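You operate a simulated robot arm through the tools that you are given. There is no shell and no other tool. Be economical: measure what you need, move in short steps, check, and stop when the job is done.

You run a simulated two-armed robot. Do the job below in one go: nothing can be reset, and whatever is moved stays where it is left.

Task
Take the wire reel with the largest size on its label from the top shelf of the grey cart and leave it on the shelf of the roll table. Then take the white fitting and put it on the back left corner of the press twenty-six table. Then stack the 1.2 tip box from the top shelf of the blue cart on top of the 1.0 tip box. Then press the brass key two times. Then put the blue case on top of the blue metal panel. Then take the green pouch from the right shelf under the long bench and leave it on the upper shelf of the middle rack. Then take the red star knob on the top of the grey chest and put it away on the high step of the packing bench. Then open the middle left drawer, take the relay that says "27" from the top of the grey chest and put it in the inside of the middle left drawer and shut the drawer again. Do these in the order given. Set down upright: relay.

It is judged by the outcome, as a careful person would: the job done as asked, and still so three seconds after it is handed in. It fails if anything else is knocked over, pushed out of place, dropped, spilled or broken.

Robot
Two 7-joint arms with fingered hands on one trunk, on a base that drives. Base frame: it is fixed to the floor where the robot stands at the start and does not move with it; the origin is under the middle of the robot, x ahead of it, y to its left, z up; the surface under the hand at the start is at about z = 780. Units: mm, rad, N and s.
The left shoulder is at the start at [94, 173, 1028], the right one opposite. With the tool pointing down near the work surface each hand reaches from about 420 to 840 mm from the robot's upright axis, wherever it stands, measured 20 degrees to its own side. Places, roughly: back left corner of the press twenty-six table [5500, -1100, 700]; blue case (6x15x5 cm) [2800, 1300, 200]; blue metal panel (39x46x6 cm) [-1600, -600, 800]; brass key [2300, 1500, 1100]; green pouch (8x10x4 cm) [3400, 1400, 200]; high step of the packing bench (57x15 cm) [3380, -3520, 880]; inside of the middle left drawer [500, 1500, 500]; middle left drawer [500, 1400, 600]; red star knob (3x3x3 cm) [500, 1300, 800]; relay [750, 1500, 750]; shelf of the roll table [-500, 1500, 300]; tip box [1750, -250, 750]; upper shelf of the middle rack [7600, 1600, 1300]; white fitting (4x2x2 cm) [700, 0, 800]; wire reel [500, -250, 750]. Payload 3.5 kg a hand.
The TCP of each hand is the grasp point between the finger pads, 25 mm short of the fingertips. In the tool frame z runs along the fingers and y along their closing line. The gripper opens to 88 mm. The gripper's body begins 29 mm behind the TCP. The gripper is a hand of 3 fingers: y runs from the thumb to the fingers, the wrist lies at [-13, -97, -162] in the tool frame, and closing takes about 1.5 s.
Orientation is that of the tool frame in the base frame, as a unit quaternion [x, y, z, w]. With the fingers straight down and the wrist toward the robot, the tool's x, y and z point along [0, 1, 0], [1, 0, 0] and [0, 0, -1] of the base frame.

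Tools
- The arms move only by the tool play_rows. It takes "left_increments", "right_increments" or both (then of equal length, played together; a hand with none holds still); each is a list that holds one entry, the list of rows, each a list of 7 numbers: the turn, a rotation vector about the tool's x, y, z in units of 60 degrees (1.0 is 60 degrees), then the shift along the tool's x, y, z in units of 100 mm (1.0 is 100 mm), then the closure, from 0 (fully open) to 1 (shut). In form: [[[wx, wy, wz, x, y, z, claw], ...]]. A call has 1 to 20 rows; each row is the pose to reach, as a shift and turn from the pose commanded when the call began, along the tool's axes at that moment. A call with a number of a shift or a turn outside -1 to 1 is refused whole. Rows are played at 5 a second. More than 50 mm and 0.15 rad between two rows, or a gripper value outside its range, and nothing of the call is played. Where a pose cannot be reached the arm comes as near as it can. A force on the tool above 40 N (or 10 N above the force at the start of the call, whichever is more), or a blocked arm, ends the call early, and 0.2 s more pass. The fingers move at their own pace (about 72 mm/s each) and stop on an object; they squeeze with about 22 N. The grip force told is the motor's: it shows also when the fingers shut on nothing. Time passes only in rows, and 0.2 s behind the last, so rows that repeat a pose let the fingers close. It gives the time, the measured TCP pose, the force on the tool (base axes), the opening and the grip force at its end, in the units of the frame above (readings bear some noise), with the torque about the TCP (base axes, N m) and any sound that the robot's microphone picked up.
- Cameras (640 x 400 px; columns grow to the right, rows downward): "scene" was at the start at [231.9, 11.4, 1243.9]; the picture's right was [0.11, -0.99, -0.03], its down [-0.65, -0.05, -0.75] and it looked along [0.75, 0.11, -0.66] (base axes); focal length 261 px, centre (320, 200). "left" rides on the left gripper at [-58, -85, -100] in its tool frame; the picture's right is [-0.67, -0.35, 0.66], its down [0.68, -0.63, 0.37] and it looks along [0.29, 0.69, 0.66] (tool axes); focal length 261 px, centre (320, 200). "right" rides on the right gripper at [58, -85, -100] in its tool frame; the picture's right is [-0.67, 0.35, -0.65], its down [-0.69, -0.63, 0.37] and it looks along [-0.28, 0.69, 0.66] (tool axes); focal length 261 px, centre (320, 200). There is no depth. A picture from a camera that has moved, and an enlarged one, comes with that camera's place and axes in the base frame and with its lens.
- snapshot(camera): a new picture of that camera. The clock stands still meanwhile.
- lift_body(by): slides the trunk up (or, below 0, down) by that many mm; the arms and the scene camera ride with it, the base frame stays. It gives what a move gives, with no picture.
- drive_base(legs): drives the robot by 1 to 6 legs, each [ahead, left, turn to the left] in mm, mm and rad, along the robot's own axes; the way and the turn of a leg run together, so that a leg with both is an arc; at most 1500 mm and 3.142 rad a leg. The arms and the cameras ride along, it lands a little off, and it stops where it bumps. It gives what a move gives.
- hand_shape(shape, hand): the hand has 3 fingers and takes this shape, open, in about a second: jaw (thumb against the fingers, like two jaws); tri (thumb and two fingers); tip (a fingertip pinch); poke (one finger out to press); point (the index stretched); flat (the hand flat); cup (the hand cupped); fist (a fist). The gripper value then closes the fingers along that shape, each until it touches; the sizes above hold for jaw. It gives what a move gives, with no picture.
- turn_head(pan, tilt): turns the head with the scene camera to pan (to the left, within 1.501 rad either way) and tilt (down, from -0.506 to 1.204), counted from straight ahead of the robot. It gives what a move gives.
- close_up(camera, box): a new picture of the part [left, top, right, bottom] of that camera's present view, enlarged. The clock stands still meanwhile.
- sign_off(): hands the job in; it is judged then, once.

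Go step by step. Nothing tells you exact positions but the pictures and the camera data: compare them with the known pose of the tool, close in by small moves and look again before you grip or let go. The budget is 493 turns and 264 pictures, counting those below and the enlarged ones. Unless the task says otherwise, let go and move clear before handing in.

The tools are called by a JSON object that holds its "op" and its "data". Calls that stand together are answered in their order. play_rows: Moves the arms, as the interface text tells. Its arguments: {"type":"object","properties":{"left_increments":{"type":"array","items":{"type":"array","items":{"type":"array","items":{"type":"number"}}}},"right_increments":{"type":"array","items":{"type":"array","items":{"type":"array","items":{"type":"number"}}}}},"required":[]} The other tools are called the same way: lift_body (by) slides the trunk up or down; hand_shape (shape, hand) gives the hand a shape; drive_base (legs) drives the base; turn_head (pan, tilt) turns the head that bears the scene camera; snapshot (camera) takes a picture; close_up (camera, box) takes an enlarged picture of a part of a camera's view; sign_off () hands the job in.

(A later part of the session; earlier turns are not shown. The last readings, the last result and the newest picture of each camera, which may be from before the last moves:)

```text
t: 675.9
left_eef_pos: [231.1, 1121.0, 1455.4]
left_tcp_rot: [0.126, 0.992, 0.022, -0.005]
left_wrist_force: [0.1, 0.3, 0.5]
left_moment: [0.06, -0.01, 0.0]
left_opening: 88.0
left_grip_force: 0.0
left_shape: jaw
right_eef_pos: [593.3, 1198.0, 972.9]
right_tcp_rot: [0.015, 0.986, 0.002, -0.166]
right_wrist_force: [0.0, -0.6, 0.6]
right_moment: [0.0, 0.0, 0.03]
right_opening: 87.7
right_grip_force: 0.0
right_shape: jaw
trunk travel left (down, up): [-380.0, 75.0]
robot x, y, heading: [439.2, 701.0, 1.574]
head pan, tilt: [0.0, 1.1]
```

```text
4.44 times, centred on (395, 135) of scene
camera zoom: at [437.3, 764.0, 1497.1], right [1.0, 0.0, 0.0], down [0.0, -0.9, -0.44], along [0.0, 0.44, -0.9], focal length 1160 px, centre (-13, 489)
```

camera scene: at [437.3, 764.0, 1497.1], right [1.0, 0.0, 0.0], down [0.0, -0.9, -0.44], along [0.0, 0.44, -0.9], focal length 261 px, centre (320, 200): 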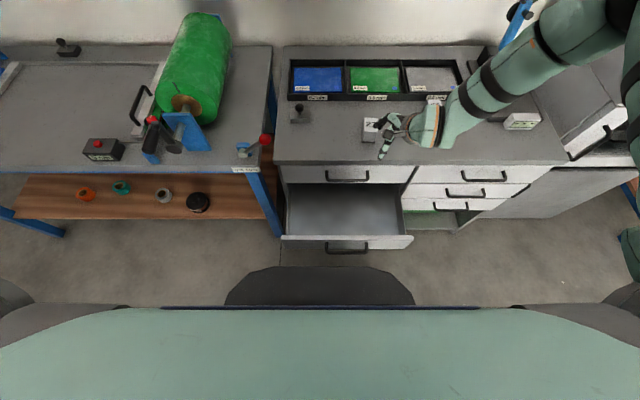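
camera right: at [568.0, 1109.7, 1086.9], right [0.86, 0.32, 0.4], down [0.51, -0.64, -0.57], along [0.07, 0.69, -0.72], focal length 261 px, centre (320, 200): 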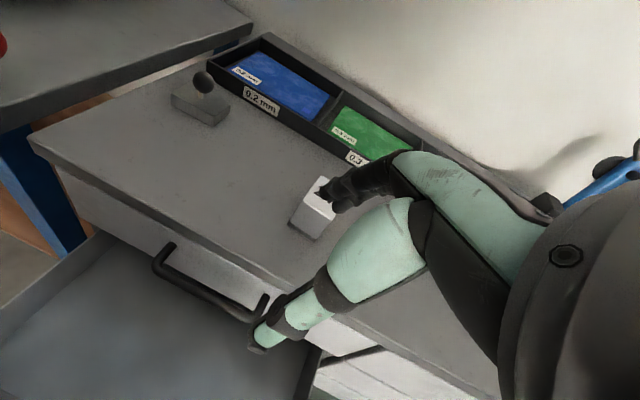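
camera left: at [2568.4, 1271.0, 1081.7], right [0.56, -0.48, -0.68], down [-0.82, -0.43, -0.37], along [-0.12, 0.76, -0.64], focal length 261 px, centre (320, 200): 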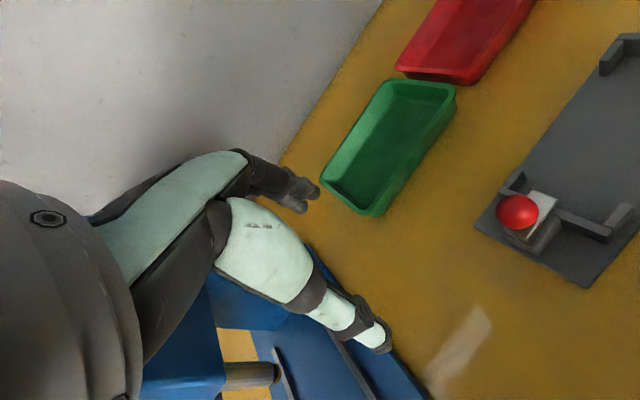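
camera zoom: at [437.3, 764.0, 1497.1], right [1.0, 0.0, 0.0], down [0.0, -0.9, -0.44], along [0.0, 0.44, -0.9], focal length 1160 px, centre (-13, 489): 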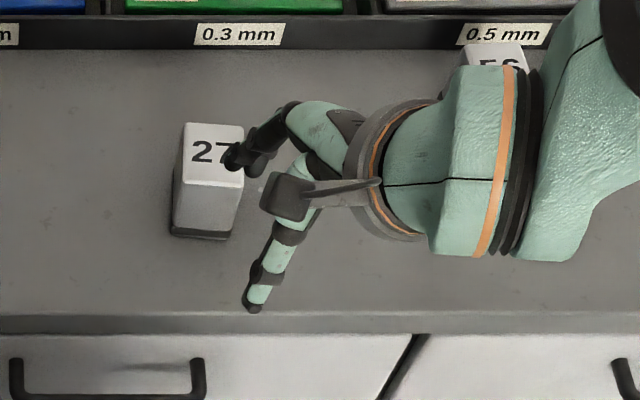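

The relay's top is at z ≈ 846, centre [597, 1353]. My chassis can only go ~20 mm farther before the drawer handle, so I'll reach with the arm.

{"op": "play_rows", "data": {"right_increments": [[[0, 0, 0, 0, 0.4, 0, 0], [0, 0, 0, 0, 0.8, 0, 0], [0, 0, 0, 0, 1.0, 0, 0]]]}}

{"op": "play_rows", "data": {"right_increments": [[[0, 0, 0, 0, 0.3, 0, 0], [0, 0, 0, 0, 0.55, 0, 0], [0, 0, 0, 0, 0.55, 0, 0]]]}}

{"op": "close_up", "data": {"camera": "scene", "box": [330, 80, 500, 200]}}

```text
t: 676.7
left_eef_pos: [232.3, 1119.9, 1456.5]
left_tcp_rot: [0.126, 0.992, 0.022, -0.004]
left_wrist_force: [-0.3, -0.1, 0.8]
left_moment: [-0.03, 0.0, 0.01]
left_opening: 88.0
left_grip_force: 0.1
left_shape: jaw
right_eef_pos: [596.7, 1296.2, 972.1]
right_tcp_rot: [0.015, 0.986, 0.001, -0.166]
right_wrist_force: [-0.8, 0.7, 0.4]
right_moment: [0.01, -0.02, 0.01]
right_opening: 87.6
right_grip_force: 0.0
right_shape: jaw
trunk travel left (down, up): [-380.0, 75.0]
robot x, y, heading: [436.2, 703.4, 1.57]
head pan, tilt: [0.0, 1.1]
```

```text
t: 677.5
left_eef_pos: [232.4, 1119.6, 1455.4]
left_tcp_rot: [0.128, 0.992, 0.022, -0.004]
left_wrist_force: [0.1, 0.1, 0.1]
left_moment: [0.03, 0.04, -0.01]
left_opening: 87.8
left_grip_force: 0.1
left_shape: jaw
right_eef_pos: [598.3, 1351.1, 970.0]
right_tcp_rot: [0.015, 0.986, 0.004, -0.165]
right_wrist_force: [-1.1, -0.3, 0.5]
right_moment: [0.0, 0.01, 0.0]
right_opening: 87.6
right_grip_force: 0.1
right_shape: jaw
trunk travel left (down, up): [-380.0, 75.0]
robot x, y, heading: [435.6, 701.0, 1.577]
head pan, tilt: [0.0, 1.1]
```

```text
3.33 times, centred on (415, 140) of scene
camera zoom: at [437.0, 762.4, 1497.2], right [1.0, 0.0, 0.0], down [0.0, -0.9, -0.44], along [0.0, 0.44, -0.9], focal length 870 px, centre (3, 400)
```

zoom: 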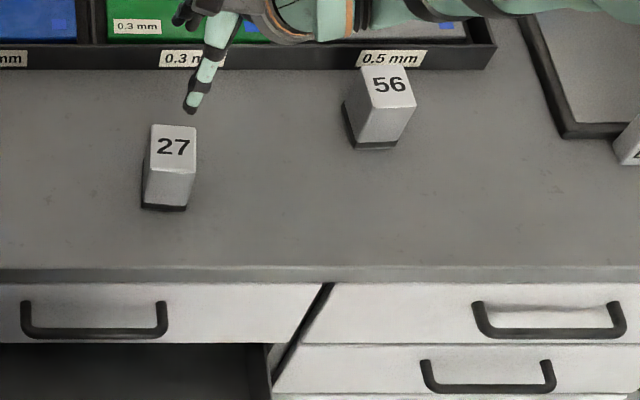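

{"op": "play_rows", "data": {"right_increments": [[[0, 0, 0, -0.13, 0.02, 0.38, 0], [0, 0, 0, -0.26, 0.02, 0.75, 0], [0, 0, 0, -0.28, 0.02, 0.82, 0]]]}}

{"op": "snapshot", "data": {"camera": "right"}}

```text
t: 678.3
left_eef_pos: [232.4, 1118.1, 1456.1]
left_tcp_rot: [0.127, 0.992, 0.021, -0.005]
left_wrist_force: [0.0, 0.0, 0.2]
left_moment: [-0.01, -0.03, -0.02]
left_opening: 88.2
left_grip_force: 0.0
left_shape: jaw
right_eef_pos: [602.8, 1349.2, 889.2]
right_tcp_rot: [0.015, 0.986, 0.002, -0.165]
right_wrist_force: [0.8, 0.4, -0.3]
right_moment: [-0.03, 0.01, 0.0]
right_opening: 87.9
right_grip_force: 0.1
right_shape: jaw
right hand out of reach, approached as far as the arm can: row 2, 3
trunk travel left (down, up): [-380.0, 75.0]
robot x, y, heading: [433.4, 699.5, 1.57]
head pan, tilt: [0.0, 1.1]
```

```text
40 pictures are left
camera right: at [578.3, 1264.5, 1001.5], right [0.86, 0.32, 0.4], down [0.51, -0.65, -0.57], along [0.08, 0.69, -0.72], focal length 261 px, centre (320, 200)
```

right: 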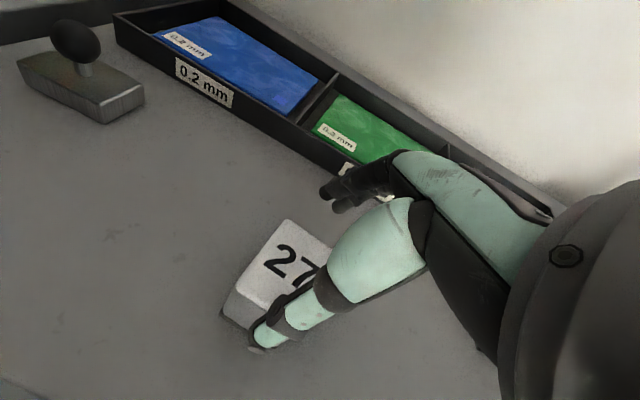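

Aligned over the relay. I'll lower the last 50 mm with the trunk.

{"op": "lift_body", "data": {"by": -30}}

{"op": "lift_body", "data": {"by": -18}}

{"op": "snapshot", "data": {"camera": "right"}}

```text
t: 679.1
left_eef_pos: [232.3, 1120.4, 1426.5]
left_tcp_rot: [0.127, 0.992, 0.021, -0.004]
left_wrist_force: [-1.3, -0.5, 0.9]
left_moment: [0.05, -0.01, -0.02]
left_opening: 88.0
left_grip_force: 0.0
left_shape: jaw
right_eef_pos: [602.6, 1347.7, 858.5]
right_tcp_rot: [0.015, 0.986, 0.002, -0.167]
right_wrist_force: [-0.6, 0.3, -0.1]
right_moment: [0.03, 0.0, 0.02]
right_opening: 87.6
right_grip_force: 0.0
right_shape: jaw
trunk travel left (down, up): [-350.0, 105.0]
robot x, y, heading: [436.2, 701.0, 1.573]
head pan, tilt: [0.0, 1.1]
```

```text
t: 679.7
left_eef_pos: [233.4, 1117.6, 1408.5]
left_tcp_rot: [0.128, 0.992, 0.022, -0.004]
left_wrist_force: [0.0, -0.9, 0.4]
left_moment: [0.01, -0.02, 0.01]
left_opening: 88.0
left_grip_force: 0.1
left_shape: jaw
right_eef_pos: [601.6, 1346.4, 841.3]
right_tcp_rot: [0.014, 0.986, 0.002, -0.167]
right_wrist_force: [-0.7, 1.0, 2.0]
right_moment: [-0.04, 0.02, -0.01]
right_opening: 88.2
right_grip_force: 0.1
right_shape: jaw
trunk travel left (down, up): [-332.0, 123.0]
robot x, y, heading: [435.7, 699.9, 1.57]
head pan, tilt: [0.0, 1.1]
```

```text
39 pictures are left
camera right: at [577.6, 1263.2, 953.8], right [0.86, 0.32, 0.4], down [0.51, -0.64, -0.57], along [0.07, 0.69, -0.72], focal length 261 px, centre (320, 200)
```

right: 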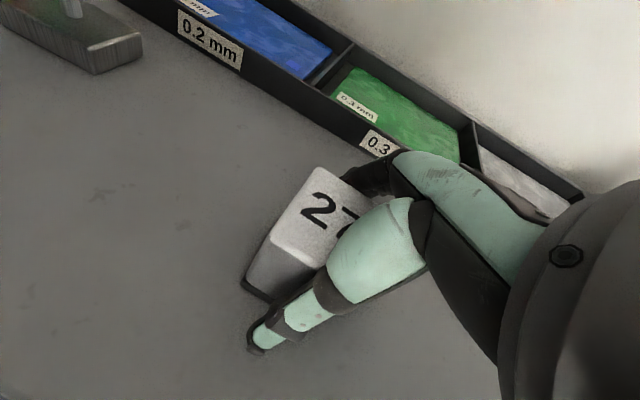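

{"op": "play_rows", "data": {"right_increments": [[[0, 0, 0, 0, 0, 0, 0.3], [0, 0, 0, 0, 0, 0, 0.6], [0, 0, 0, 0, 0, 0, 1], [0, 0, 0, 0, 0, 0, 1], [0, 0, 0, 0, 0, 0, 1], [0, 0, 0, 0, 0, 0, 1]]]}}

{"op": "snapshot", "data": {"camera": "right"}}

```text
t: 681.1
left_eef_pos: [232.2, 1120.0, 1408.1]
left_tcp_rot: [0.127, 0.992, 0.022, -0.005]
left_wrist_force: [0.7, -0.6, 0.2]
left_moment: [-0.01, -0.02, 0.03]
left_opening: 88.1
left_grip_force: 0.1
left_shape: jaw
right_eef_pos: [602.1, 1349.3, 840.3]
right_tcp_rot: [0.016, 0.986, 0.003, -0.166]
right_wrist_force: [0.2, -0.1, 0.1]
right_moment: [0.02, -0.01, 0.01]
right_opening: 51.6
right_grip_force: 21.9
right_shape: jaw
trunk travel left (down, up): [-332.0, 123.0]
robot x, y, heading: [435.6, 699.8, 1.573]
head pan, tilt: [0.0, 1.1]
```

```text
38 pictures are left
camera right: at [577.7, 1264.6, 953.2], right [0.86, 0.32, 0.4], down [0.51, -0.65, -0.57], along [0.07, 0.69, -0.72], focal length 261 px, centre (320, 200)
```

right: 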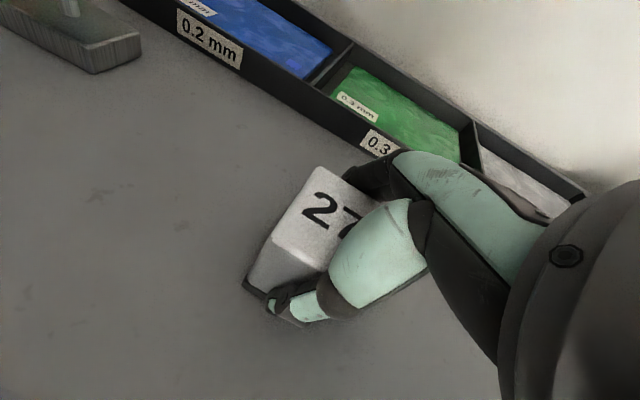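

Gripped. I'll lift it with the trunk, then bring it back over the open drawer.

{"op": "lift_body", "data": {"by": 110}}

{"op": "drive_base", "data": {"legs": [[-70, 20, 0]]}}

{"op": "play_rows", "data": {"right_increments": [[[0, 0, 0, 0, -0.4, 0, 1], [0, 0, 0, 0, -0.8, 0, 1], [0, 0, 0, 0, -1.0, 0, 1]]]}}

{"op": "play_rows", "data": {"right_increments": [[[0, 0, 0, 0, -0.3, 0, 1], [0, 0, 0, 0, -0.6, 0, 1], [0, 0, 0, 0, -0.68, 0, 1]]]}}

{"op": "snapshot", "data": {"camera": "scene"}}

{"op": "snapshot", "data": {"camera": "right"}}

```text
t: 682.5
left_eef_pos: [232.4, 1120.4, 1517.2]
left_tcp_rot: [0.127, 0.992, 0.022, -0.004]
left_wrist_force: [-0.6, -0.4, 0.4]
left_moment: [0.0, 0.04, -0.01]
left_opening: 87.8
left_grip_force: 0.0
left_shape: jaw
right_eef_pos: [602.8, 1348.5, 956.9]
right_tcp_rot: [0.015, 0.986, 0.007, -0.165]
right_wrist_force: [0.1, 0.5, -1.8]
right_moment: [0.03, 0.0, -0.03]
right_opening: 52.0
right_grip_force: 21.8
right_shape: jaw
trunk travel left (down, up): [-442.0, 13.0]
robot x, y, heading: [437.2, 700.5, 1.568]
head pan, tilt: [0.0, 1.1]
```

```text
t: 683.5
left_eef_pos: [216.5, 1064.0, 1515.0]
left_tcp_rot: [0.128, 0.992, 0.018, -0.004]
left_wrist_force: [0.4, 0.2, -1.2]
left_moment: [0.0, 0.01, -0.01]
left_opening: 88.2
left_grip_force: 0.1
left_shape: jaw
right_eef_pos: [586.0, 1287.1, 950.6]
right_tcp_rot: [0.017, 0.986, 0.004, -0.166]
right_wrist_force: [0.1, 1.1, -1.7]
right_moment: [-0.05, -0.01, 0.0]
right_opening: 52.1
right_grip_force: 21.7
right_shape: jaw
trunk travel left (down, up): [-442.0, 13.0]
robot x, y, heading: [417.6, 631.4, 1.569]
head pan, tilt: [0.0, 1.1]
```

```text
t: 684.4
left_eef_pos: [212.4, 1050.3, 1518.2]
left_tcp_rot: [0.127, 0.992, 0.021, -0.004]
left_wrist_force: [0.5, -0.5, -0.6]
left_moment: [0.0, 0.01, 0.0]
left_opening: 88.0
left_grip_force: 0.0
left_shape: jaw
right_eef_pos: [580.2, 1179.0, 958.2]
right_tcp_rot: [0.016, 0.986, 0.009, -0.165]
right_wrist_force: [-0.6, -0.9, -2.0]
right_moment: [0.01, -0.05, 0.03]
right_opening: 51.7
right_grip_force: 22.3
right_shape: jaw
trunk travel left (down, up): [-442.0, 13.0]
robot x, y, heading: [417.6, 632.4, 1.571]
head pan, tilt: [0.0, 1.1]
```

```text
t: 685.1
left_eef_pos: [211.6, 1051.4, 1517.9]
left_tcp_rot: [0.127, 0.992, 0.021, -0.004]
left_wrist_force: [0.0, 0.4, -0.2]
left_moment: [0.0, -0.01, -0.01]
left_opening: 87.8
left_grip_force: 0.1
left_shape: jaw
right_eef_pos: [579.5, 1141.2, 956.8]
right_tcp_rot: [0.015, 0.986, 0.008, -0.165]
right_wrist_force: [0.3, -0.5, -1.3]
right_moment: [0.0, 0.0, 0.02]
right_opening: 51.6
right_grip_force: 21.9
right_shape: jaw
right hand out of reach, approached as far as the arm can: row 2, 3
trunk travel left (down, up): [-442.0, 13.0]
robot x, y, heading: [416.4, 630.7, 1.574]
head pan, tilt: [0.0, 1.1]
```

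```text
37 pictures are left
camera scene: at [416.4, 687.2, 1560.5], right [1.0, 0.0, 0.0], down [0.0, -0.89, -0.45], along [0.0, 0.45, -0.89], focal length 261 px, centre (320, 200)
```

scene: 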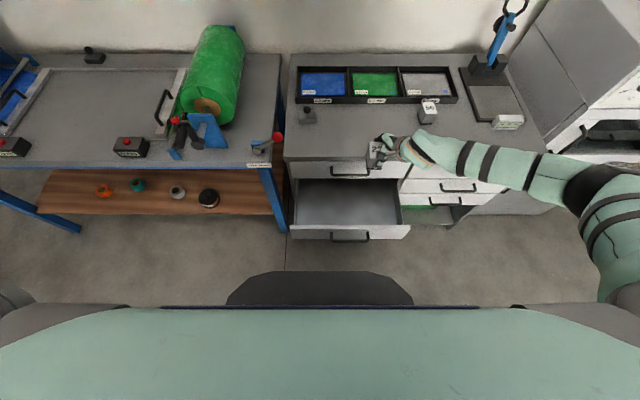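

```text
36 pictures are left
camera right: at [553.5, 1054.9, 1069.0], right [0.86, 0.32, 0.41], down [0.51, -0.64, -0.58], along [0.08, 0.7, -0.71], focal length 261 px, centre (320, 200)
```

right: 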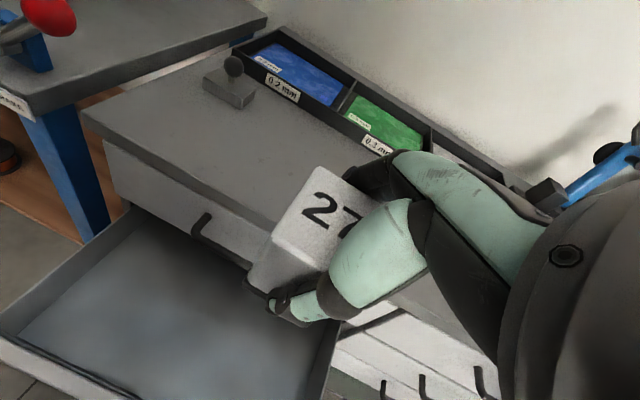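

{"op": "play_rows", "data": {"right_increments": [[[0, 0, 0, 0, 0.2, 0, 1], [0, 0, 0, 0, 0.4, 0, 1], [0, 0, 0, 0, 0.4, 0, 1]]]}}

{"op": "drive_base", "data": {"legs": [[-60, 0, 0]]}}

{"op": "lift_body", "data": {"by": -150}}

{"op": "snapshot", "data": {"camera": "right"}}

```text
t: 686.0
left_eef_pos: [212.7, 1050.7, 1517.7]
left_tcp_rot: [0.128, 0.992, 0.021, -0.004]
left_wrist_force: [-0.9, 0.8, 0.1]
left_moment: [0.0, 0.0, -0.01]
left_opening: 88.1
left_grip_force: 0.1
left_shape: jaw
right_eef_pos: [578.8, 1180.7, 956.2]
right_tcp_rot: [0.015, 0.986, 0.008, -0.166]
right_wrist_force: [0.3, 0.1, -0.9]
right_moment: [0.03, -0.04, 0.01]
right_opening: 51.6
right_grip_force: 21.5
right_shape: jaw
trunk travel left (down, up): [-442.0, 13.0]
robot x, y, heading: [418.7, 628.6, 1.572]
head pan, tilt: [0.0, 1.1]
```

```text
t: 686.9
left_eef_pos: [213.4, 1003.9, 1513.7]
left_tcp_rot: [0.127, 0.992, 0.017, -0.003]
left_wrist_force: [0.2, 0.6, 0.2]
left_moment: [-0.02, 0.03, 0.0]
left_opening: 88.0
left_grip_force: 0.2
left_shape: jaw
right_eef_pos: [580.1, 1129.8, 952.9]
right_tcp_rot: [0.016, 0.986, 0.003, -0.165]
right_wrist_force: [0.1, 2.0, -2.6]
right_moment: [-0.03, 0.0, 0.03]
right_opening: 51.6
right_grip_force: 22.2
right_shape: jaw
trunk travel left (down, up): [-442.0, 13.0]
robot x, y, heading: [420.8, 572.2, 1.577]
head pan, tilt: [0.0, 1.1]
```

```text
t: 688.7
left_eef_pos: [212.3, 991.2, 1367.3]
left_tcp_rot: [0.127, 0.992, 0.021, -0.004]
left_wrist_force: [-1.1, -0.3, 0.8]
left_moment: [0.0, 0.03, -0.02]
left_opening: 88.0
left_grip_force: 0.2
left_shape: jaw
right_eef_pos: [581.2, 1122.3, 808.3]
right_tcp_rot: [0.016, 0.986, 0.008, -0.165]
right_wrist_force: [-0.2, -0.2, -0.8]
right_moment: [0.01, -0.01, 0.01]
right_opening: 51.7
right_grip_force: 22.3
right_shape: jaw
trunk travel left (down, up): [-292.0, 163.0]
robot x, y, heading: [416.2, 575.2, 1.57]
head pan, tilt: [0.0, 1.1]
```

```text
35 pictures are left
camera right: at [555.3, 1036.1, 919.7], right [0.86, 0.32, 0.4], down [0.51, -0.64, -0.58], along [0.08, 0.7, -0.71], focal length 261 px, centre (320, 200)
```

right: 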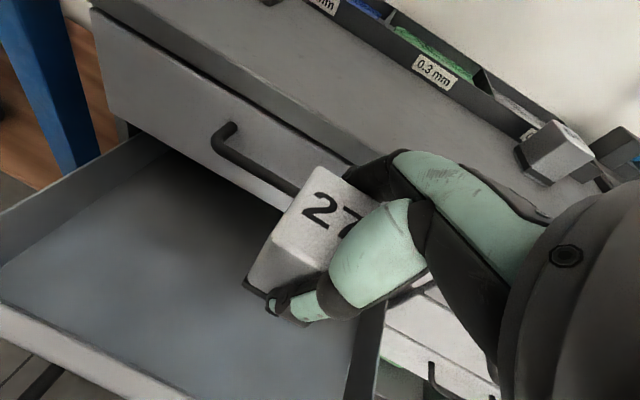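

{"op": "drive_base", "data": {"legs": [[-13, 45, 0]]}}

{"op": "lift_body", "data": {"by": -150}}

{"op": "snapshot", "data": {"camera": "right"}}

{"op": "snapshot", "data": {"camera": "scene"}}

```text
t: 689.6
left_eef_pos: [174.7, 980.6, 1368.6]
left_tcp_rot: [0.127, 0.992, 0.02, -0.007]
left_wrist_force: [0.2, -0.3, 1.7]
left_moment: [-0.01, 0.03, 0.02]
left_opening: 87.7
left_grip_force: 0.1
left_shape: jaw
right_eef_pos: [540.8, 1109.4, 805.2]
right_tcp_rot: [0.016, 0.986, 0.007, -0.168]
right_wrist_force: [0.1, 0.7, -1.5]
right_moment: [0.0, 0.03, -0.01]
right_opening: 51.8
right_grip_force: 21.8
right_shape: jaw
trunk travel left (down, up): [-292.0, 163.0]
robot x, y, heading: [373.5, 558.7, 1.572]
head pan, tilt: [0.0, 1.1]
```

```text
t: 691.3
left_eef_pos: [169.1, 977.8, 1218.1]
left_tcp_rot: [0.127, 0.992, 0.021, -0.004]
left_wrist_force: [0.6, 0.2, 0.1]
left_moment: [-0.02, 0.02, 0.01]
left_opening: 88.0
left_grip_force: 0.0
left_shape: jaw
right_eef_pos: [537.4, 1092.7, 595.9]
right_tcp_rot: [0.024, 0.985, -0.044, -0.164]
right_wrist_force: [1.1, 2.6, -2.1]
right_moment: [0.03, -0.04, -0.01]
right_opening: 51.6
right_grip_force: 22.7
right_shape: jaw
trunk travel left (down, up): [-142.0, 313.0]
robot x, y, heading: [371.7, 563.3, 1.572]
head pan, tilt: [0.0, 1.1]
```

```text
34 pictures are left
camera right: at [511.8, 1020.4, 717.2], right [0.86, 0.36, 0.37], down [0.51, -0.7, -0.5], along [0.08, 0.62, -0.78], focal length 261 px, centre (320, 200)
```

right: 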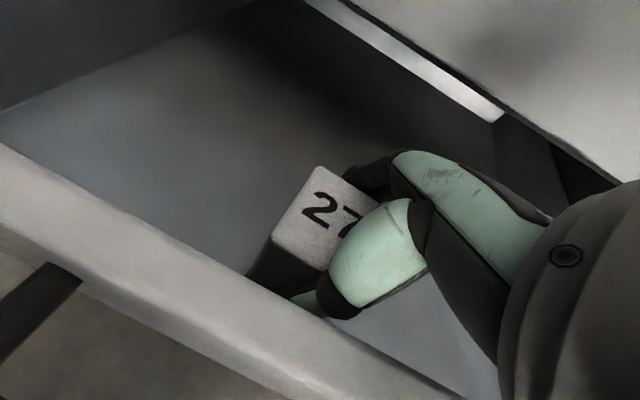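

```text
33 pictures are left
camera scene: at [373.5, 735.8, 1223.6], right [1.0, 0.0, 0.0], down [0.0, -0.98, -0.21], along [0.0, 0.21, -0.98], focal length 261 px, centre (320, 200)
```

scene: 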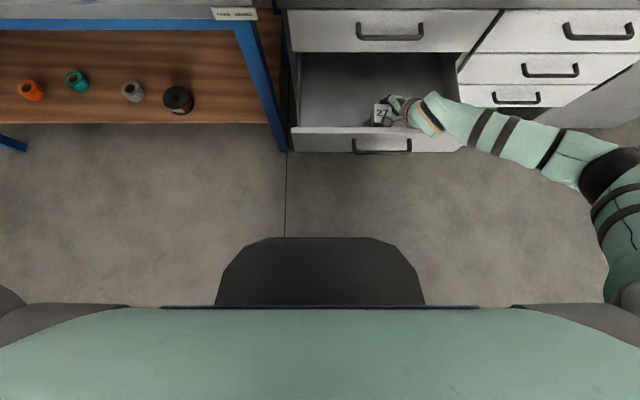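

The relay is inside the drawer, near its front panel. I'll move 22 mm inward, level it, and lower to contact.

{"op": "drive_base", "data": {"legs": [[24, 0, 0]]}}

{"op": "play_rows", "data": {"right_increments": [[[-0.086, 0, -0.033, 0, 0, 0, 1], [-0.086, 0, -0.033, 0, 0, 0, 1]]]}}

{"op": "snapshot", "data": {"camera": "right"}}

```text
t: 692.1
left_eef_pos: [166.9, 1001.2, 1220.2]
left_tcp_rot: [0.126, 0.992, 0.023, -0.004]
left_wrist_force: [0.8, 0.0, -0.4]
left_moment: [-0.01, 0.03, 0.01]
left_opening: 88.0
left_grip_force: 0.1
left_shape: jaw
right_eef_pos: [536.6, 1115.9, 597.3]
right_tcp_rot: [0.024, 0.985, -0.044, -0.164]
right_wrist_force: [0.0, 0.3, -2.4]
right_moment: [-0.02, -0.03, -0.01]
right_opening: 51.2
right_grip_force: 22.4
right_shape: jaw
trunk travel left (down, up): [-142.0, 313.0]
robot x, y, heading: [370.6, 584.3, 1.572]
head pan, tilt: [0.0, 1.1]
```

```text
t: 692.7
left_eef_pos: [168.1, 1003.4, 1218.2]
left_tcp_rot: [0.127, 0.992, 0.02, -0.004]
left_wrist_force: [0.6, 0.9, -0.3]
left_moment: [0.02, -0.02, -0.02]
left_opening: 88.1
left_grip_force: 0.1
left_shape: jaw
right_eef_pos: [537.0, 1117.9, 595.6]
right_tcp_rot: [0.024, 0.985, -0.045, -0.164]
right_wrist_force: [0.4, -0.1, -1.9]
right_moment: [0.03, -0.01, 0.01]
right_opening: 51.6
right_grip_force: 22.0
right_shape: jaw
right hand out of reach, approached as far as the arm can: row 1, 2
trunk travel left (down, up): [-142.0, 313.0]
robot x, y, heading: [372.2, 584.7, 1.573]
head pan, tilt: [0.0, 1.1]
```

```text
32 pictures are left
camera right: at [511.6, 1044.9, 716.5], right [0.86, 0.36, 0.37], down [0.51, -0.7, -0.5], along [0.08, 0.62, -0.78], focal length 261 px, centre (320, 200)
```

right: 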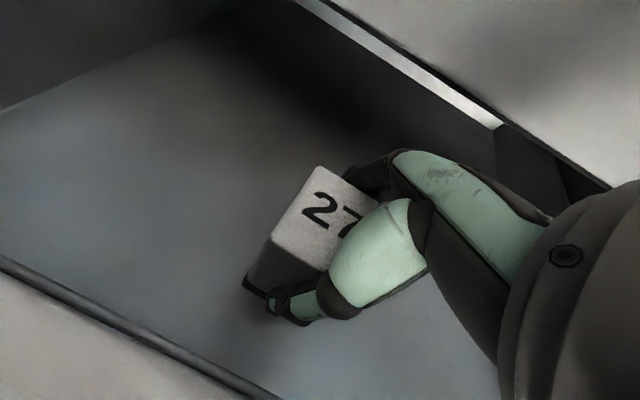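

{"op": "drive_base", "data": {"legs": [[-50, 0, 0]]}}

{"op": "play_rows", "data": {"right_increments": [[[0, 0, 0, 0, 0.25, 0, 1], [0, 0, 0, 0, 0.5, 0, 1], [-0.045, 0, -0.015, 0, 0.5, 0, 1], [-0.045, 0, -0.015, 0, 0.5, 0, 1]]]}}

```text
t: 693.7
left_eef_pos: [168.9, 952.9, 1216.8]
left_tcp_rot: [0.127, 0.992, 0.021, -0.005]
left_wrist_force: [0.4, -0.1, 0.0]
left_moment: [0.0, 0.02, 0.01]
left_opening: 88.3
left_grip_force: 0.0
left_shape: jaw
right_eef_pos: [536.6, 1067.5, 595.9]
right_tcp_rot: [0.024, 0.985, -0.045, -0.164]
right_wrist_force: [-0.2, 0.4, -1.5]
right_moment: [0.01, -0.01, -0.01]
right_opening: 51.9
right_grip_force: 22.0
right_shape: jaw
trunk travel left (down, up): [-142.0, 313.0]
robot x, y, heading: [374.2, 534.7, 1.575]
head pan, tilt: [0.0, 1.1]
```

```text
t: 694.7
left_eef_pos: [168.0, 953.2, 1218.5]
left_tcp_rot: [0.127, 0.992, 0.021, -0.004]
left_wrist_force: [0.5, 1.0, 0.2]
left_moment: [0.0, -0.03, -0.01]
left_opening: 88.1
left_grip_force: 0.0
left_shape: jaw
right_eef_pos: [537.7, 1118.2, 591.9]
right_tcp_rot: [0.02, 0.986, -0.021, -0.164]
right_wrist_force: [0.4, -0.2, -1.7]
right_moment: [-0.02, 0.04, 0.05]
right_opening: 51.8
right_grip_force: 22.0
right_shape: jaw
trunk travel left (down, up): [-142.0, 313.0]
robot x, y, heading: [372.7, 532.3, 1.576]
head pan, tilt: [0.0, 1.1]
```

{"op": "play_rows", "data": {"right_increments": [[[-0.044, 0, -0.015, 0, 0, 0, 1], [-0.044, 0, -0.015, -0.02, 0, 0.06, 1], [-0.044, 0, -0.015, -0.04, 0, 0.12, 1], [-0.044, 0, -0.015, -0.06, 0, 0.18, 1], [-0.044, 0, -0.015, -0.08, 0, 0.24, 1], [-0.044, 0, -0.015, -0.1, 0, 0.3, 1]]]}}

{"op": "snapshot", "data": {"camera": "right"}}

```text
t: 696.1
left_eef_pos: [169.4, 949.8, 1218.2]
left_tcp_rot: [0.127, 0.992, 0.022, -0.004]
left_wrist_force: [0.2, 1.0, -0.1]
left_moment: [-0.01, 0.01, -0.03]
left_opening: 88.0
left_grip_force: 0.0
left_shape: jaw
right_eef_pos: [536.6, 1120.0, 570.1]
right_tcp_rot: [0.015, 0.986, 0.012, -0.167]
right_wrist_force: [4.7, -0.6, 33.7]
right_moment: [-0.08, 0.03, 0.03]
right_opening: 50.7
right_grip_force: 22.2
right_shape: jaw
trunk travel left (down, up): [-142.0, 313.0]
robot x, y, heading: [374.3, 531.7, 1.57]
head pan, tilt: [0.0, 1.1]
stopped in row 6 (right hand): the force on the tool passed its limit at 41 N (the readings are from after the stop); the commanded pose is now the measured one
```

```text
31 pictures are left
camera right: at [512.2, 1034.4, 681.0], right [0.86, 0.31, 0.41], down [0.51, -0.64, -0.58], along [0.08, 0.71, -0.71], focal length 261 px, centre (320, 200)
```

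right: 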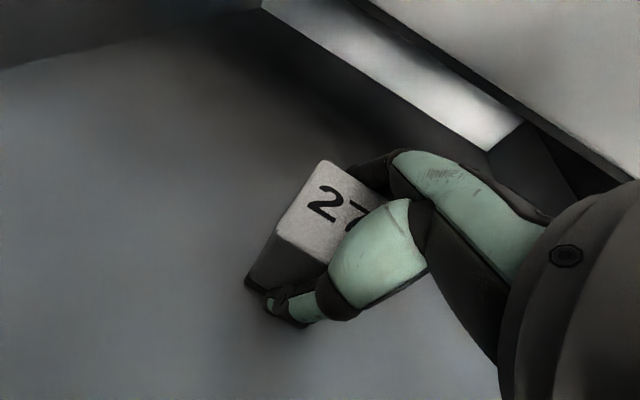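

It stands on the drawer floor. I'll ease off, open, and rise straight up.

{"op": "play_rows", "data": {"right_increments": [[[0, 0, 0, 0.01, 0, -0.03, 0.8], [0, 0, 0, 0.01, 0, -0.03, 0.4], [0, 0, 0, 0.01, 0, -0.03, 0.15], [0, 0, 0, 0.01, 0, -0.03, 0.1], [0, 0, 0, 0.04, 0, -0.12, 0.1], [0, 0, 0, 0.12, 0, -0.35, 0.1], [0, 0, 0, 0.25, 0, -0.7, 0.1], [0, 0, 0, 0.33, 0, -0.94, 0.1]]]}}

{"op": "snapshot", "data": {"camera": "right"}}

```text
t: 697.9
left_eef_pos: [169.0, 952.6, 1217.7]
left_tcp_rot: [0.127, 0.992, 0.021, -0.005]
left_wrist_force: [0.8, -0.4, 0.1]
left_moment: [0.03, 0.03, 0.02]
left_opening: 88.1
left_grip_force: 0.0
left_shape: jaw
right_eef_pos: [538.5, 1119.0, 663.2]
right_tcp_rot: [0.016, 0.986, 0.006, -0.164]
right_wrist_force: [-0.2, 0.3, -1.4]
right_moment: [-0.01, 0.03, 0.02]
right_opening: 78.8
right_grip_force: 0.1
right_shape: jaw
trunk travel left (down, up): [-142.0, 313.0]
robot x, y, heading: [373.4, 536.3, 1.578]
head pan, tilt: [0.0, 1.1]
```

```text
30 pictures are left
camera right: at [512.6, 1033.4, 775.4], right [0.86, 0.32, 0.41], down [0.51, -0.64, -0.57], along [0.08, 0.7, -0.71], focal length 261 px, centre (320, 200)
```

right: 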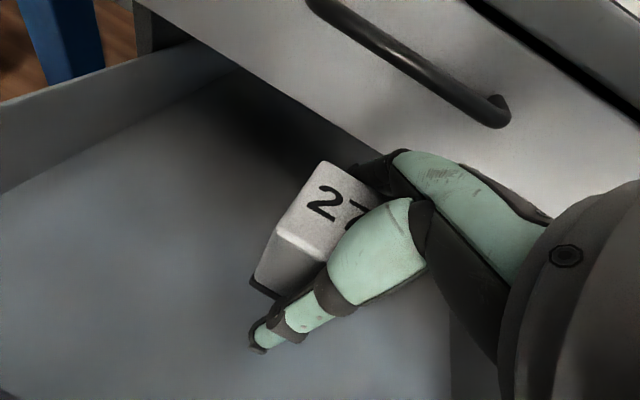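

The relay seems to have come up with the far fingers. I'll hold, open fully and check.

{"op": "play_rows", "data": {"right_increments": [[[0, 0, 0, 0, 0, 0, 0.05], [0, 0, 0, 0, 0, 0, 0], [0, 0, 0, 0, 0, 0, 0], [0, 0, 0, 0, 0, 0, 0]]]}}

{"op": "close_up", "data": {"camera": "right", "box": [220, 130, 460, 370]}}

{"op": "close_up", "data": {"camera": "scene", "box": [280, 30, 500, 170]}}

```text
t: 698.9
left_eef_pos: [169.4, 953.0, 1217.9]
left_tcp_rot: [0.127, 0.992, 0.021, -0.004]
left_wrist_force: [0.3, -0.6, 0.0]
left_moment: [-0.01, 0.01, 0.06]
left_opening: 87.8
left_grip_force: 0.1
left_shape: jaw
right_eef_pos: [536.5, 1119.3, 663.8]
right_tcp_rot: [0.016, 0.986, 0.005, -0.164]
right_wrist_force: [0.0, 0.0, -1.5]
right_moment: [-0.04, 0.0, -0.01]
right_opening: 87.8
right_grip_force: 0.0
right_shape: jaw
trunk travel left (down, up): [-142.0, 313.0]
robot x, y, heading: [377.4, 535.1, 1.573]
head pan, tilt: [0.0, 1.1]
```

```text
1.67 times, centred on (340, 250) of right
camera zoom: at [512.5, 1033.8, 775.2], right [0.86, 0.32, 0.41], down [0.51, -0.64, -0.57], along [0.08, 0.7, -0.71], focal length 434 px, centre (287, 117)
```

zoom: 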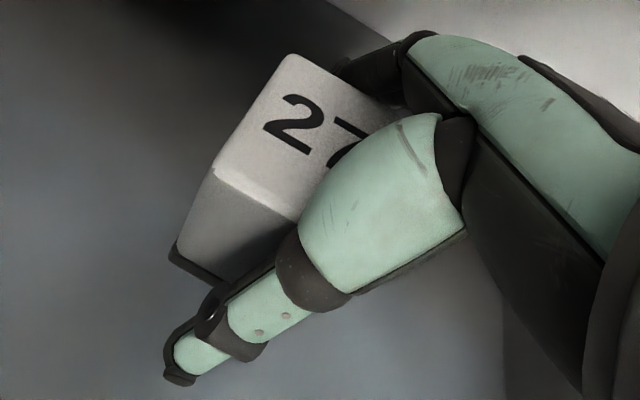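

```text
2.86 times, centred on (390, 100) of scene
camera zoom: at [373.7, 711.1, 1223.4], right [1.0, 0.0, 0.0], down [0.0, -0.98, -0.21], along [0.0, 0.21, -0.98], focal length 746 px, centre (120, 486)
```

zoom: 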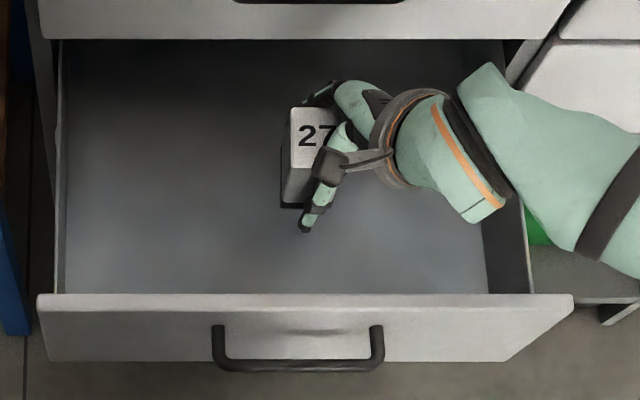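

The relay is still clinging to the far fingers. I'll lower it back to the floor, then slide the hand away from it (forward) before rising.

{"op": "play_rows", "data": {"right_increments": [[[0, 0, 0, -0.12, 0, 0.35, 0], [0, 0, 0, -0.25, 0, 0.72, 0], [0, 0, 0, -0.3, 0, 0.86, 0], [0, 0, 0, -0.32, 0, 0.92, 0], [0, 0, 0, -0.335, 0, 0.96, 0]]]}}

{"op": "play_rows", "data": {"right_increments": [[[0, 0, 0, 0, 0.06, 0, 0], [0, 0, 0, 0, 0.12, 0, 0], [0, 0, 0, 0, 0.15, 0, 0], [0, 0, 0, 0, 0.15, 0, 0]]]}}

{"op": "snapshot", "data": {"camera": "right"}}

```text
t: 700.1
left_eef_pos: [167.6, 949.6, 1220.3]
left_tcp_rot: [0.127, 0.992, 0.024, -0.004]
left_wrist_force: [0.5, 0.2, 0.1]
left_moment: [-0.02, 0.0, -0.01]
left_opening: 87.9
left_grip_force: 0.1
left_shape: jaw
right_eef_pos: [537.9, 1119.2, 567.9]
right_tcp_rot: [0.015, 0.986, 0.012, -0.165]
right_wrist_force: [2.0, 0.6, 29.0]
right_moment: [-0.09, -0.07, -0.02]
right_opening: 88.0
right_grip_force: 0.0
right_shape: jaw
trunk travel left (down, up): [-142.0, 313.0]
robot x, y, heading: [371.2, 536.6, 1.572]
head pan, tilt: [0.0, 1.1]
```

```text
t: 701.1
left_eef_pos: [167.4, 948.5, 1219.6]
left_tcp_rot: [0.127, 0.992, 0.023, -0.003]
left_wrist_force: [-0.5, -1.0, 0.4]
left_moment: [0.02, 0.0, -0.02]
left_opening: 87.9
left_grip_force: 0.1
left_shape: jaw
right_eef_pos: [538.6, 1131.1, 566.5]
right_tcp_rot: [0.014, 0.986, 0.009, -0.164]
right_wrist_force: [1.1, -0.5, 35.5]
right_moment: [0.04, -0.12, -0.02]
right_opening: 87.7
right_grip_force: 0.1
right_shape: jaw
trunk travel left (down, up): [-142.0, 313.0]
robot x, y, heading: [373.0, 532.7, 1.573]
head pan, tilt: [0.0, 1.1]
```

```text
27 pictures are left
camera right: at [512.5, 1046.3, 678.3], right [0.86, 0.32, 0.41], down [0.51, -0.64, -0.58], along [0.08, 0.7, -0.71], focal length 261 px, centre (320, 200)
```

right: 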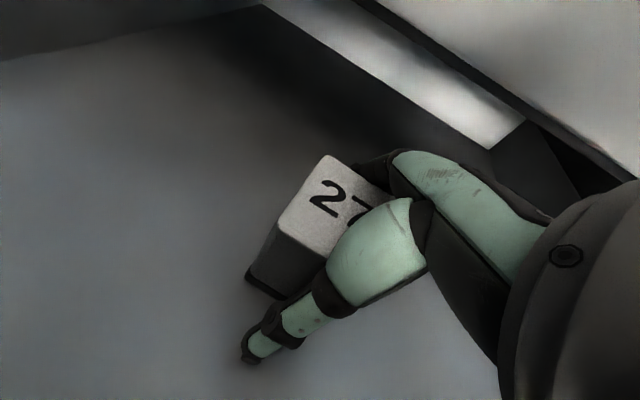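

{"op": "play_rows", "data": {"right_increments": [[[0, 0, 0, 0.02, 0, -0.06, 0], [0, 0, 0, 0.02, 0, -0.06, 0]]]}}

{"op": "play_rows", "data": {"right_increments": [[[0, 0, 0, 0, 0.1, 0, 0], [0, 0, 0, 0, 0.2, 0, 0], [0, 0, 0, -0.1, 0.2, 0, 0], [0, 0, 0, -0.2, 0.2, 0, 0]]]}}

{"op": "close_up", "data": {"camera": "right", "box": [220, 110, 460, 370]}}

```text
t: 701.7
left_eef_pos: [167.8, 951.8, 1218.2]
left_tcp_rot: [0.127, 0.992, 0.022, -0.004]
left_wrist_force: [0.2, -0.3, 0.0]
left_moment: [-0.01, 0.02, 0.0]
left_opening: 88.0
left_grip_force: 0.0
left_shape: jaw
right_eef_pos: [537.7, 1132.2, 568.2]
right_tcp_rot: [0.015, 0.986, 0.006, -0.164]
right_wrist_force: [-1.5, -1.4, 11.6]
right_moment: [0.16, -0.13, 0.01]
right_opening: 87.9
right_grip_force: 0.1
right_shape: jaw
trunk travel left (down, up): [-142.0, 313.0]
robot x, y, heading: [372.6, 531.9, 1.571]
head pan, tilt: [0.0, 1.1]
```

```text
t: 702.7
left_eef_pos: [168.1, 948.4, 1220.0]
left_tcp_rot: [0.126, 0.992, 0.024, -0.005]
left_wrist_force: [-0.4, -0.3, 0.2]
left_moment: [-0.04, 0.03, 0.01]
left_opening: 87.9
left_grip_force: 0.1
left_shape: jaw
right_eef_pos: [556.2, 1155.0, 566.9]
right_tcp_rot: [0.015, 0.986, 0.011, -0.165]
right_wrist_force: [0.9, 1.4, 34.2]
right_moment: [0.11, -0.03, -0.05]
right_opening: 88.0
right_grip_force: 0.1
right_shape: jaw
trunk travel left (down, up): [-142.0, 313.0]
robot x, y, heading: [372.5, 534.4, 1.573]
head pan, tilt: [0.0, 1.1]
```

```text
1.54 times, centred on (340, 240) of right
camera zoom: at [531.6, 1068.1, 678.4], right [0.86, 0.31, 0.41], down [0.51, -0.64, -0.58], along [0.08, 0.7, -0.71], focal length 401 px, centre (289, 138)
```

zoom: 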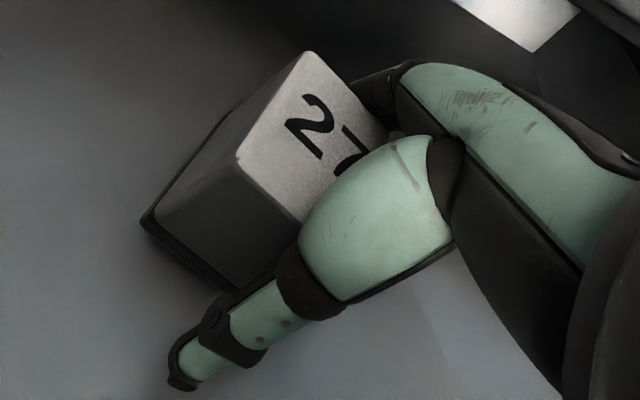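

{"op": "play_rows", "data": {"right_increments": [[[0, 0, 0, 0.02, 0, -0.06, 0], [0, 0, 0, 0.06, 0, -0.18, 0], [0, 0, 0, 0.12, 0, -0.35, 0], [0, 0, 0, 0.2, 0, -0.6, 0]]]}}

{"op": "snapshot", "data": {"camera": "right"}}

```text
t: 703.7
left_eef_pos: [168.9, 952.6, 1217.5]
left_tcp_rot: [0.127, 0.992, 0.02, -0.004]
left_wrist_force: [0.7, -0.3, 0.1]
left_moment: [0.0, 0.0, 0.02]
left_opening: 88.2
left_grip_force: 0.2
left_shape: jaw
right_eef_pos: [558.1, 1152.9, 625.2]
right_tcp_rot: [0.016, 0.986, 0.006, -0.164]
right_wrist_force: [0.0, -0.1, -0.6]
right_moment: [-0.01, 0.03, -0.03]
right_opening: 87.9
right_grip_force: 0.1
right_shape: jaw
trunk travel left (down, up): [-142.0, 313.0]
robot x, y, heading: [375.1, 535.2, 1.574]
head pan, tilt: [0.0, 1.1]
```

```text
25 pictures are left
camera right: at [533.3, 1068.3, 737.1], right [0.86, 0.32, 0.41], down [0.51, -0.64, -0.57], along [0.08, 0.7, -0.71], focal length 261 px, centre (320, 200)
```

right: 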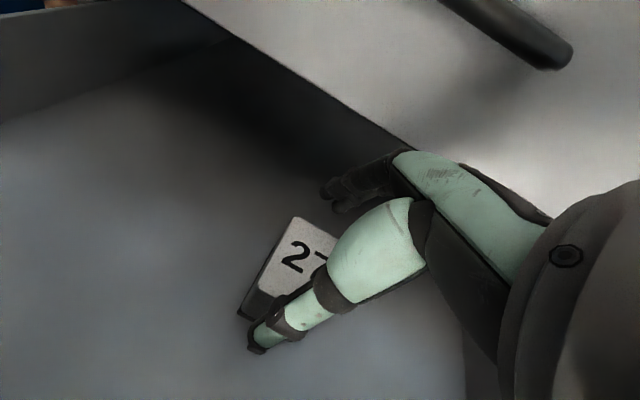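

The relay now stands free on the drawer floor. I'll draw the hand back from under the upper handle, then rise.

{"op": "play_rows", "data": {"right_increments": [[[0, 0, 0, 0.03, -0.2, -0.08, 0.2], [0, 0, 0, 0.05, -0.4, -0.15, 0.3], [0, 0, 0, 0.05, -0.5, -0.15, 0.4]]]}}

{"op": "lift_body", "data": {"by": 160}}

{"op": "close_up", "data": {"camera": "scene", "box": [240, 0, 520, 180]}}

{"op": "snapshot", "data": {"camera": "right"}}

```text
t: 704.5
left_eef_pos: [169.7, 953.0, 1220.0]
left_tcp_rot: [0.127, 0.992, 0.021, -0.004]
left_wrist_force: [-0.2, 0.3, 0.7]
left_moment: [0.0, 0.02, -0.02]
left_opening: 88.1
left_grip_force: 0.0
left_shape: jaw
right_eef_pos: [556.3, 1102.8, 641.7]
right_tcp_rot: [0.016, 0.986, 0.008, -0.164]
right_wrist_force: [-0.3, 0.7, -0.1]
right_moment: [-0.02, 0.01, -0.02]
right_opening: 53.4
right_grip_force: 0.1
right_shape: jaw
trunk travel left (down, up): [-142.0, 313.0]
robot x, y, heading: [374.5, 537.0, 1.576]
head pan, tilt: [0.0, 1.1]
```

```text
t: 706.3
left_eef_pos: [167.7, 951.7, 1377.2]
left_tcp_rot: [0.127, 0.992, 0.021, -0.004]
left_wrist_force: [-0.3, -0.3, -0.1]
left_moment: [-0.01, 0.03, 0.02]
left_opening: 87.7
left_grip_force: 0.0
left_shape: jaw
right_eef_pos: [556.8, 1103.5, 800.6]
right_tcp_rot: [0.015, 0.986, 0.007, -0.165]
right_wrist_force: [-0.4, 0.4, 0.0]
right_moment: [0.01, -0.03, -0.02]
right_opening: 52.9
right_grip_force: 0.1
right_shape: jaw
trunk travel left (down, up): [-302.0, 153.0]
robot x, y, heading: [373.6, 536.7, 1.572]
head pan, tilt: [0.0, 1.1]
```

```text
2.22 times, centred on (380, 90) of scene
camera zoom: at [373.8, 619.5, 1413.7], right [1.0, 0.0, 0.0], down [0.0, -0.92, -0.4], along [0.0, 0.4, -0.92], focal length 580 px, centre (187, 444)
```

zoom: 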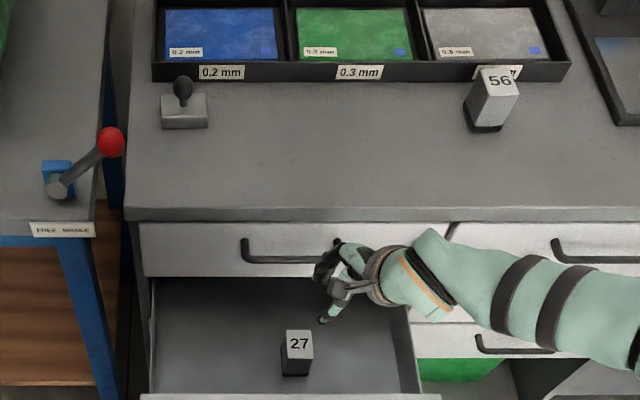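

```text
23 pictures are left
camera right: at [531.5, 1017.9, 913.1], right [0.86, 0.32, 0.41], down [0.51, -0.64, -0.57], along [0.08, 0.7, -0.71], focal length 261 px, centre (320, 200)
```

right: 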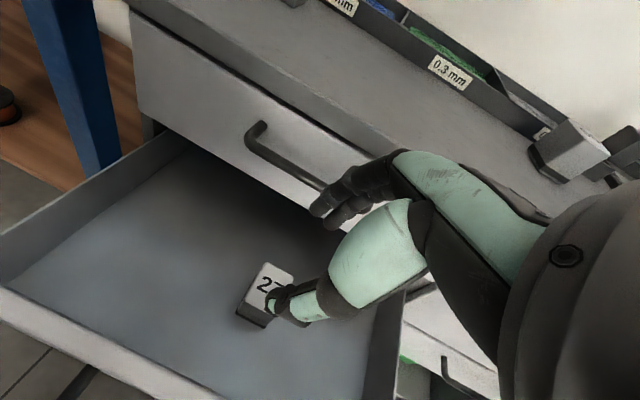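

Relay 27 stands upright in the drawer. To shut it, I'll pitch the right hand forward again, draw it back in front of the drawer, and push.

{"op": "play_rows", "data": {"right_increments": [[[-0.13, -0.05, 0, 0, -0.1, -0.1, 0.6], [-0.26, -0.1, 0, 0, -0.2, -0.2, 0.8], [-0.39, -0.15, 0, 0, -0.3, -0.3, 1], [-0.52, -0.2, 0, 0, -0.4, -0.4, 1], [-0.65, -0.25, 0, 0, -0.5, -0.5, 1], [-0.78, -0.3, 0, 0, -0.6, -0.6, 1]]]}}

{"op": "play_rows", "data": {"right_increments": [[[-0.13, 0, 0, 0, -0.1, -0.1, 1], [-0.26, 0, 0, 0, -0.2, -0.2, 1], [-0.39, 0, 0, 0, -0.3, -0.3, 1], [-0.52, 0, 0, 0, -0.4, -0.4, 1], [-0.65, 0, 0, 0, -0.5, -0.5, 1], [-0.7, 0, 0, 0, -0.5, -0.5, 1]]]}}

{"op": "snapshot", "data": {"camera": "scene"}}

```text
t: 707.7
left_eef_pos: [169.8, 953.5, 1377.6]
left_tcp_rot: [0.127, 0.992, 0.021, -0.004]
left_wrist_force: [0.0, 0.2, 0.7]
left_moment: [-0.02, -0.01, -0.01]
left_opening: 88.3
left_grip_force: 0.0
left_shape: jaw
right_eef_pos: [676.8, 1051.2, 770.2]
right_tcp_rot: [0.063, 0.907, 0.415, -0.028]
right_wrist_force: [0.8, -0.2, 0.6]
right_moment: [0.02, 0.0, -0.03]
right_opening: 0.0
right_grip_force: 22.2
right_shape: jaw
right hand out of reach, approached as far as the arm can: row 1, 2, 3, 4, 5, 6
trunk travel left (down, up): [-302.0, 153.0]
robot x, y, heading: [375.6, 532.6, 1.565]
head pan, tilt: [0.0, 1.1]
```

```text
t: 709.1
left_eef_pos: [168.1, 953.7, 1377.4]
left_tcp_rot: [0.127, 0.992, 0.021, -0.004]
left_wrist_force: [0.1, 0.0, 0.5]
left_moment: [0.07, 0.05, 0.0]
left_opening: 88.1
left_grip_force: 0.0
left_shape: jaw
right_eef_pos: [649.3, 980.6, 785.0]
right_tcp_rot: [0.067, 0.711, 0.7, -0.006]
right_wrist_force: [-1.2, 0.2, -0.1]
right_moment: [0.01, -0.01, 0.0]
right_opening: 0.2
right_grip_force: 21.9
right_shape: jaw
right hand out of reach, approached as far as the arm can: row 5, 6
trunk travel left (down, up): [-302.0, 153.0]
robot x, y, heading: [374.7, 536.1, 1.573]
head pan, tilt: [0.0, 1.1]
```

```text
22 pictures are left
camera scene: at [373.8, 619.5, 1413.6], right [1.0, 0.0, 0.0], down [0.0, -0.92, -0.4], along [0.0, 0.4, -0.92], focal length 261 px, centre (320, 200)
```

scene: 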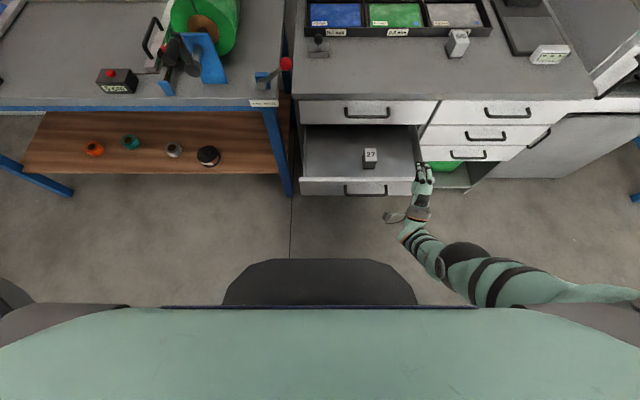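

{"op": "play_rows", "data": {"right_increments": [[[0, 0, 0, 0, 0, -0.3, 1], [0, 0, 0, 0, 0, -0.6, 1], [0, 0, 0, 0, 0, -0.6, 1]]]}}

```text
t: 709.9
left_eef_pos: [168.9, 953.2, 1377.3]
left_tcp_rot: [0.128, 0.992, 0.021, -0.005]
left_wrist_force: [0.5, -0.3, 0.0]
left_moment: [0.03, 0.01, -0.02]
left_opening: 88.1
left_grip_force: 0.1
left_shape: jaw
right_eef_pos: [643.4, 924.1, 771.0]
right_tcp_rot: [0.068, 0.698, 0.713, -0.005]
right_wrist_force: [0.5, 0.6, -0.7]
right_moment: [-0.02, 0.0, 0.0]
right_opening: 0.0
right_grip_force: 22.2
right_shape: jaw
right hand out of reach, approached as far as the arm can: row 1, 2, 3
trunk travel left (down, up): [-302.0, 153.0]
robot x, y, heading: [377.6, 531.8, 1.579]
head pan, tilt: [0.0, 1.1]
```

{"op": "lift_body", "data": {"by": -100}}

{"op": "lift_body", "data": {"by": -50}}

{"op": "snapshot", "data": {"camera": "scene"}}

```text
t: 711.2
left_eef_pos: [169.2, 951.2, 1277.8]
left_tcp_rot: [0.127, 0.992, 0.022, -0.005]
left_wrist_force: [0.1, 0.5, 0.2]
left_moment: [0.04, -0.02, 0.0]
left_opening: 88.0
left_grip_force: 0.1
left_shape: jaw
right_eef_pos: [642.6, 906.4, 630.4]
right_tcp_rot: [0.07, 0.733, 0.677, 0.0]
right_wrist_force: [0.1, -1.6, -0.2]
right_moment: [0.02, 0.02, 0.01]
right_opening: 0.0
right_grip_force: 21.6
right_shape: jaw
trunk travel left (down, up): [-202.0, 253.0]
robot x, y, heading: [374.1, 532.7, 1.571]
head pan, tilt: [0.0, 1.1]
```

```text
t: 712.1
left_eef_pos: [169.0, 952.7, 1229.3]
left_tcp_rot: [0.127, 0.992, 0.022, -0.006]
left_wrist_force: [-0.4, 0.0, 0.0]
left_moment: [0.0, 0.0, 0.01]
left_opening: 88.0
left_grip_force: 0.1
left_shape: jaw
right_eef_pos: [643.5, 893.8, 553.9]
right_tcp_rot: [0.069, 0.753, 0.655, 0.001]
right_wrist_force: [-0.4, 0.4, -0.1]
right_moment: [-0.01, 0.0, 0.0]
right_opening: 0.0
right_grip_force: 21.5
right_shape: jaw
trunk travel left (down, up): [-152.0, 303.0]
robot x, y, heading: [371.2, 534.2, 1.576]
head pan, tilt: [0.0, 1.1]
```

```text
21 pictures are left
camera scene: at [373.7, 702.9, 1236.9], right [1.0, 0.0, 0.0], down [0.0, -0.97, -0.23], along [0.0, 0.23, -0.97], focal length 261 px, centre (320, 200)
```

scene: 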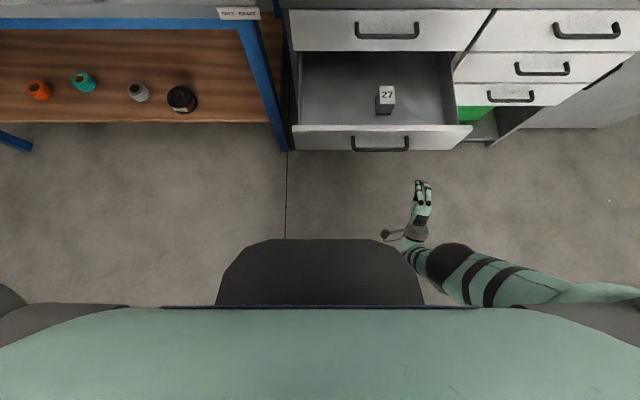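

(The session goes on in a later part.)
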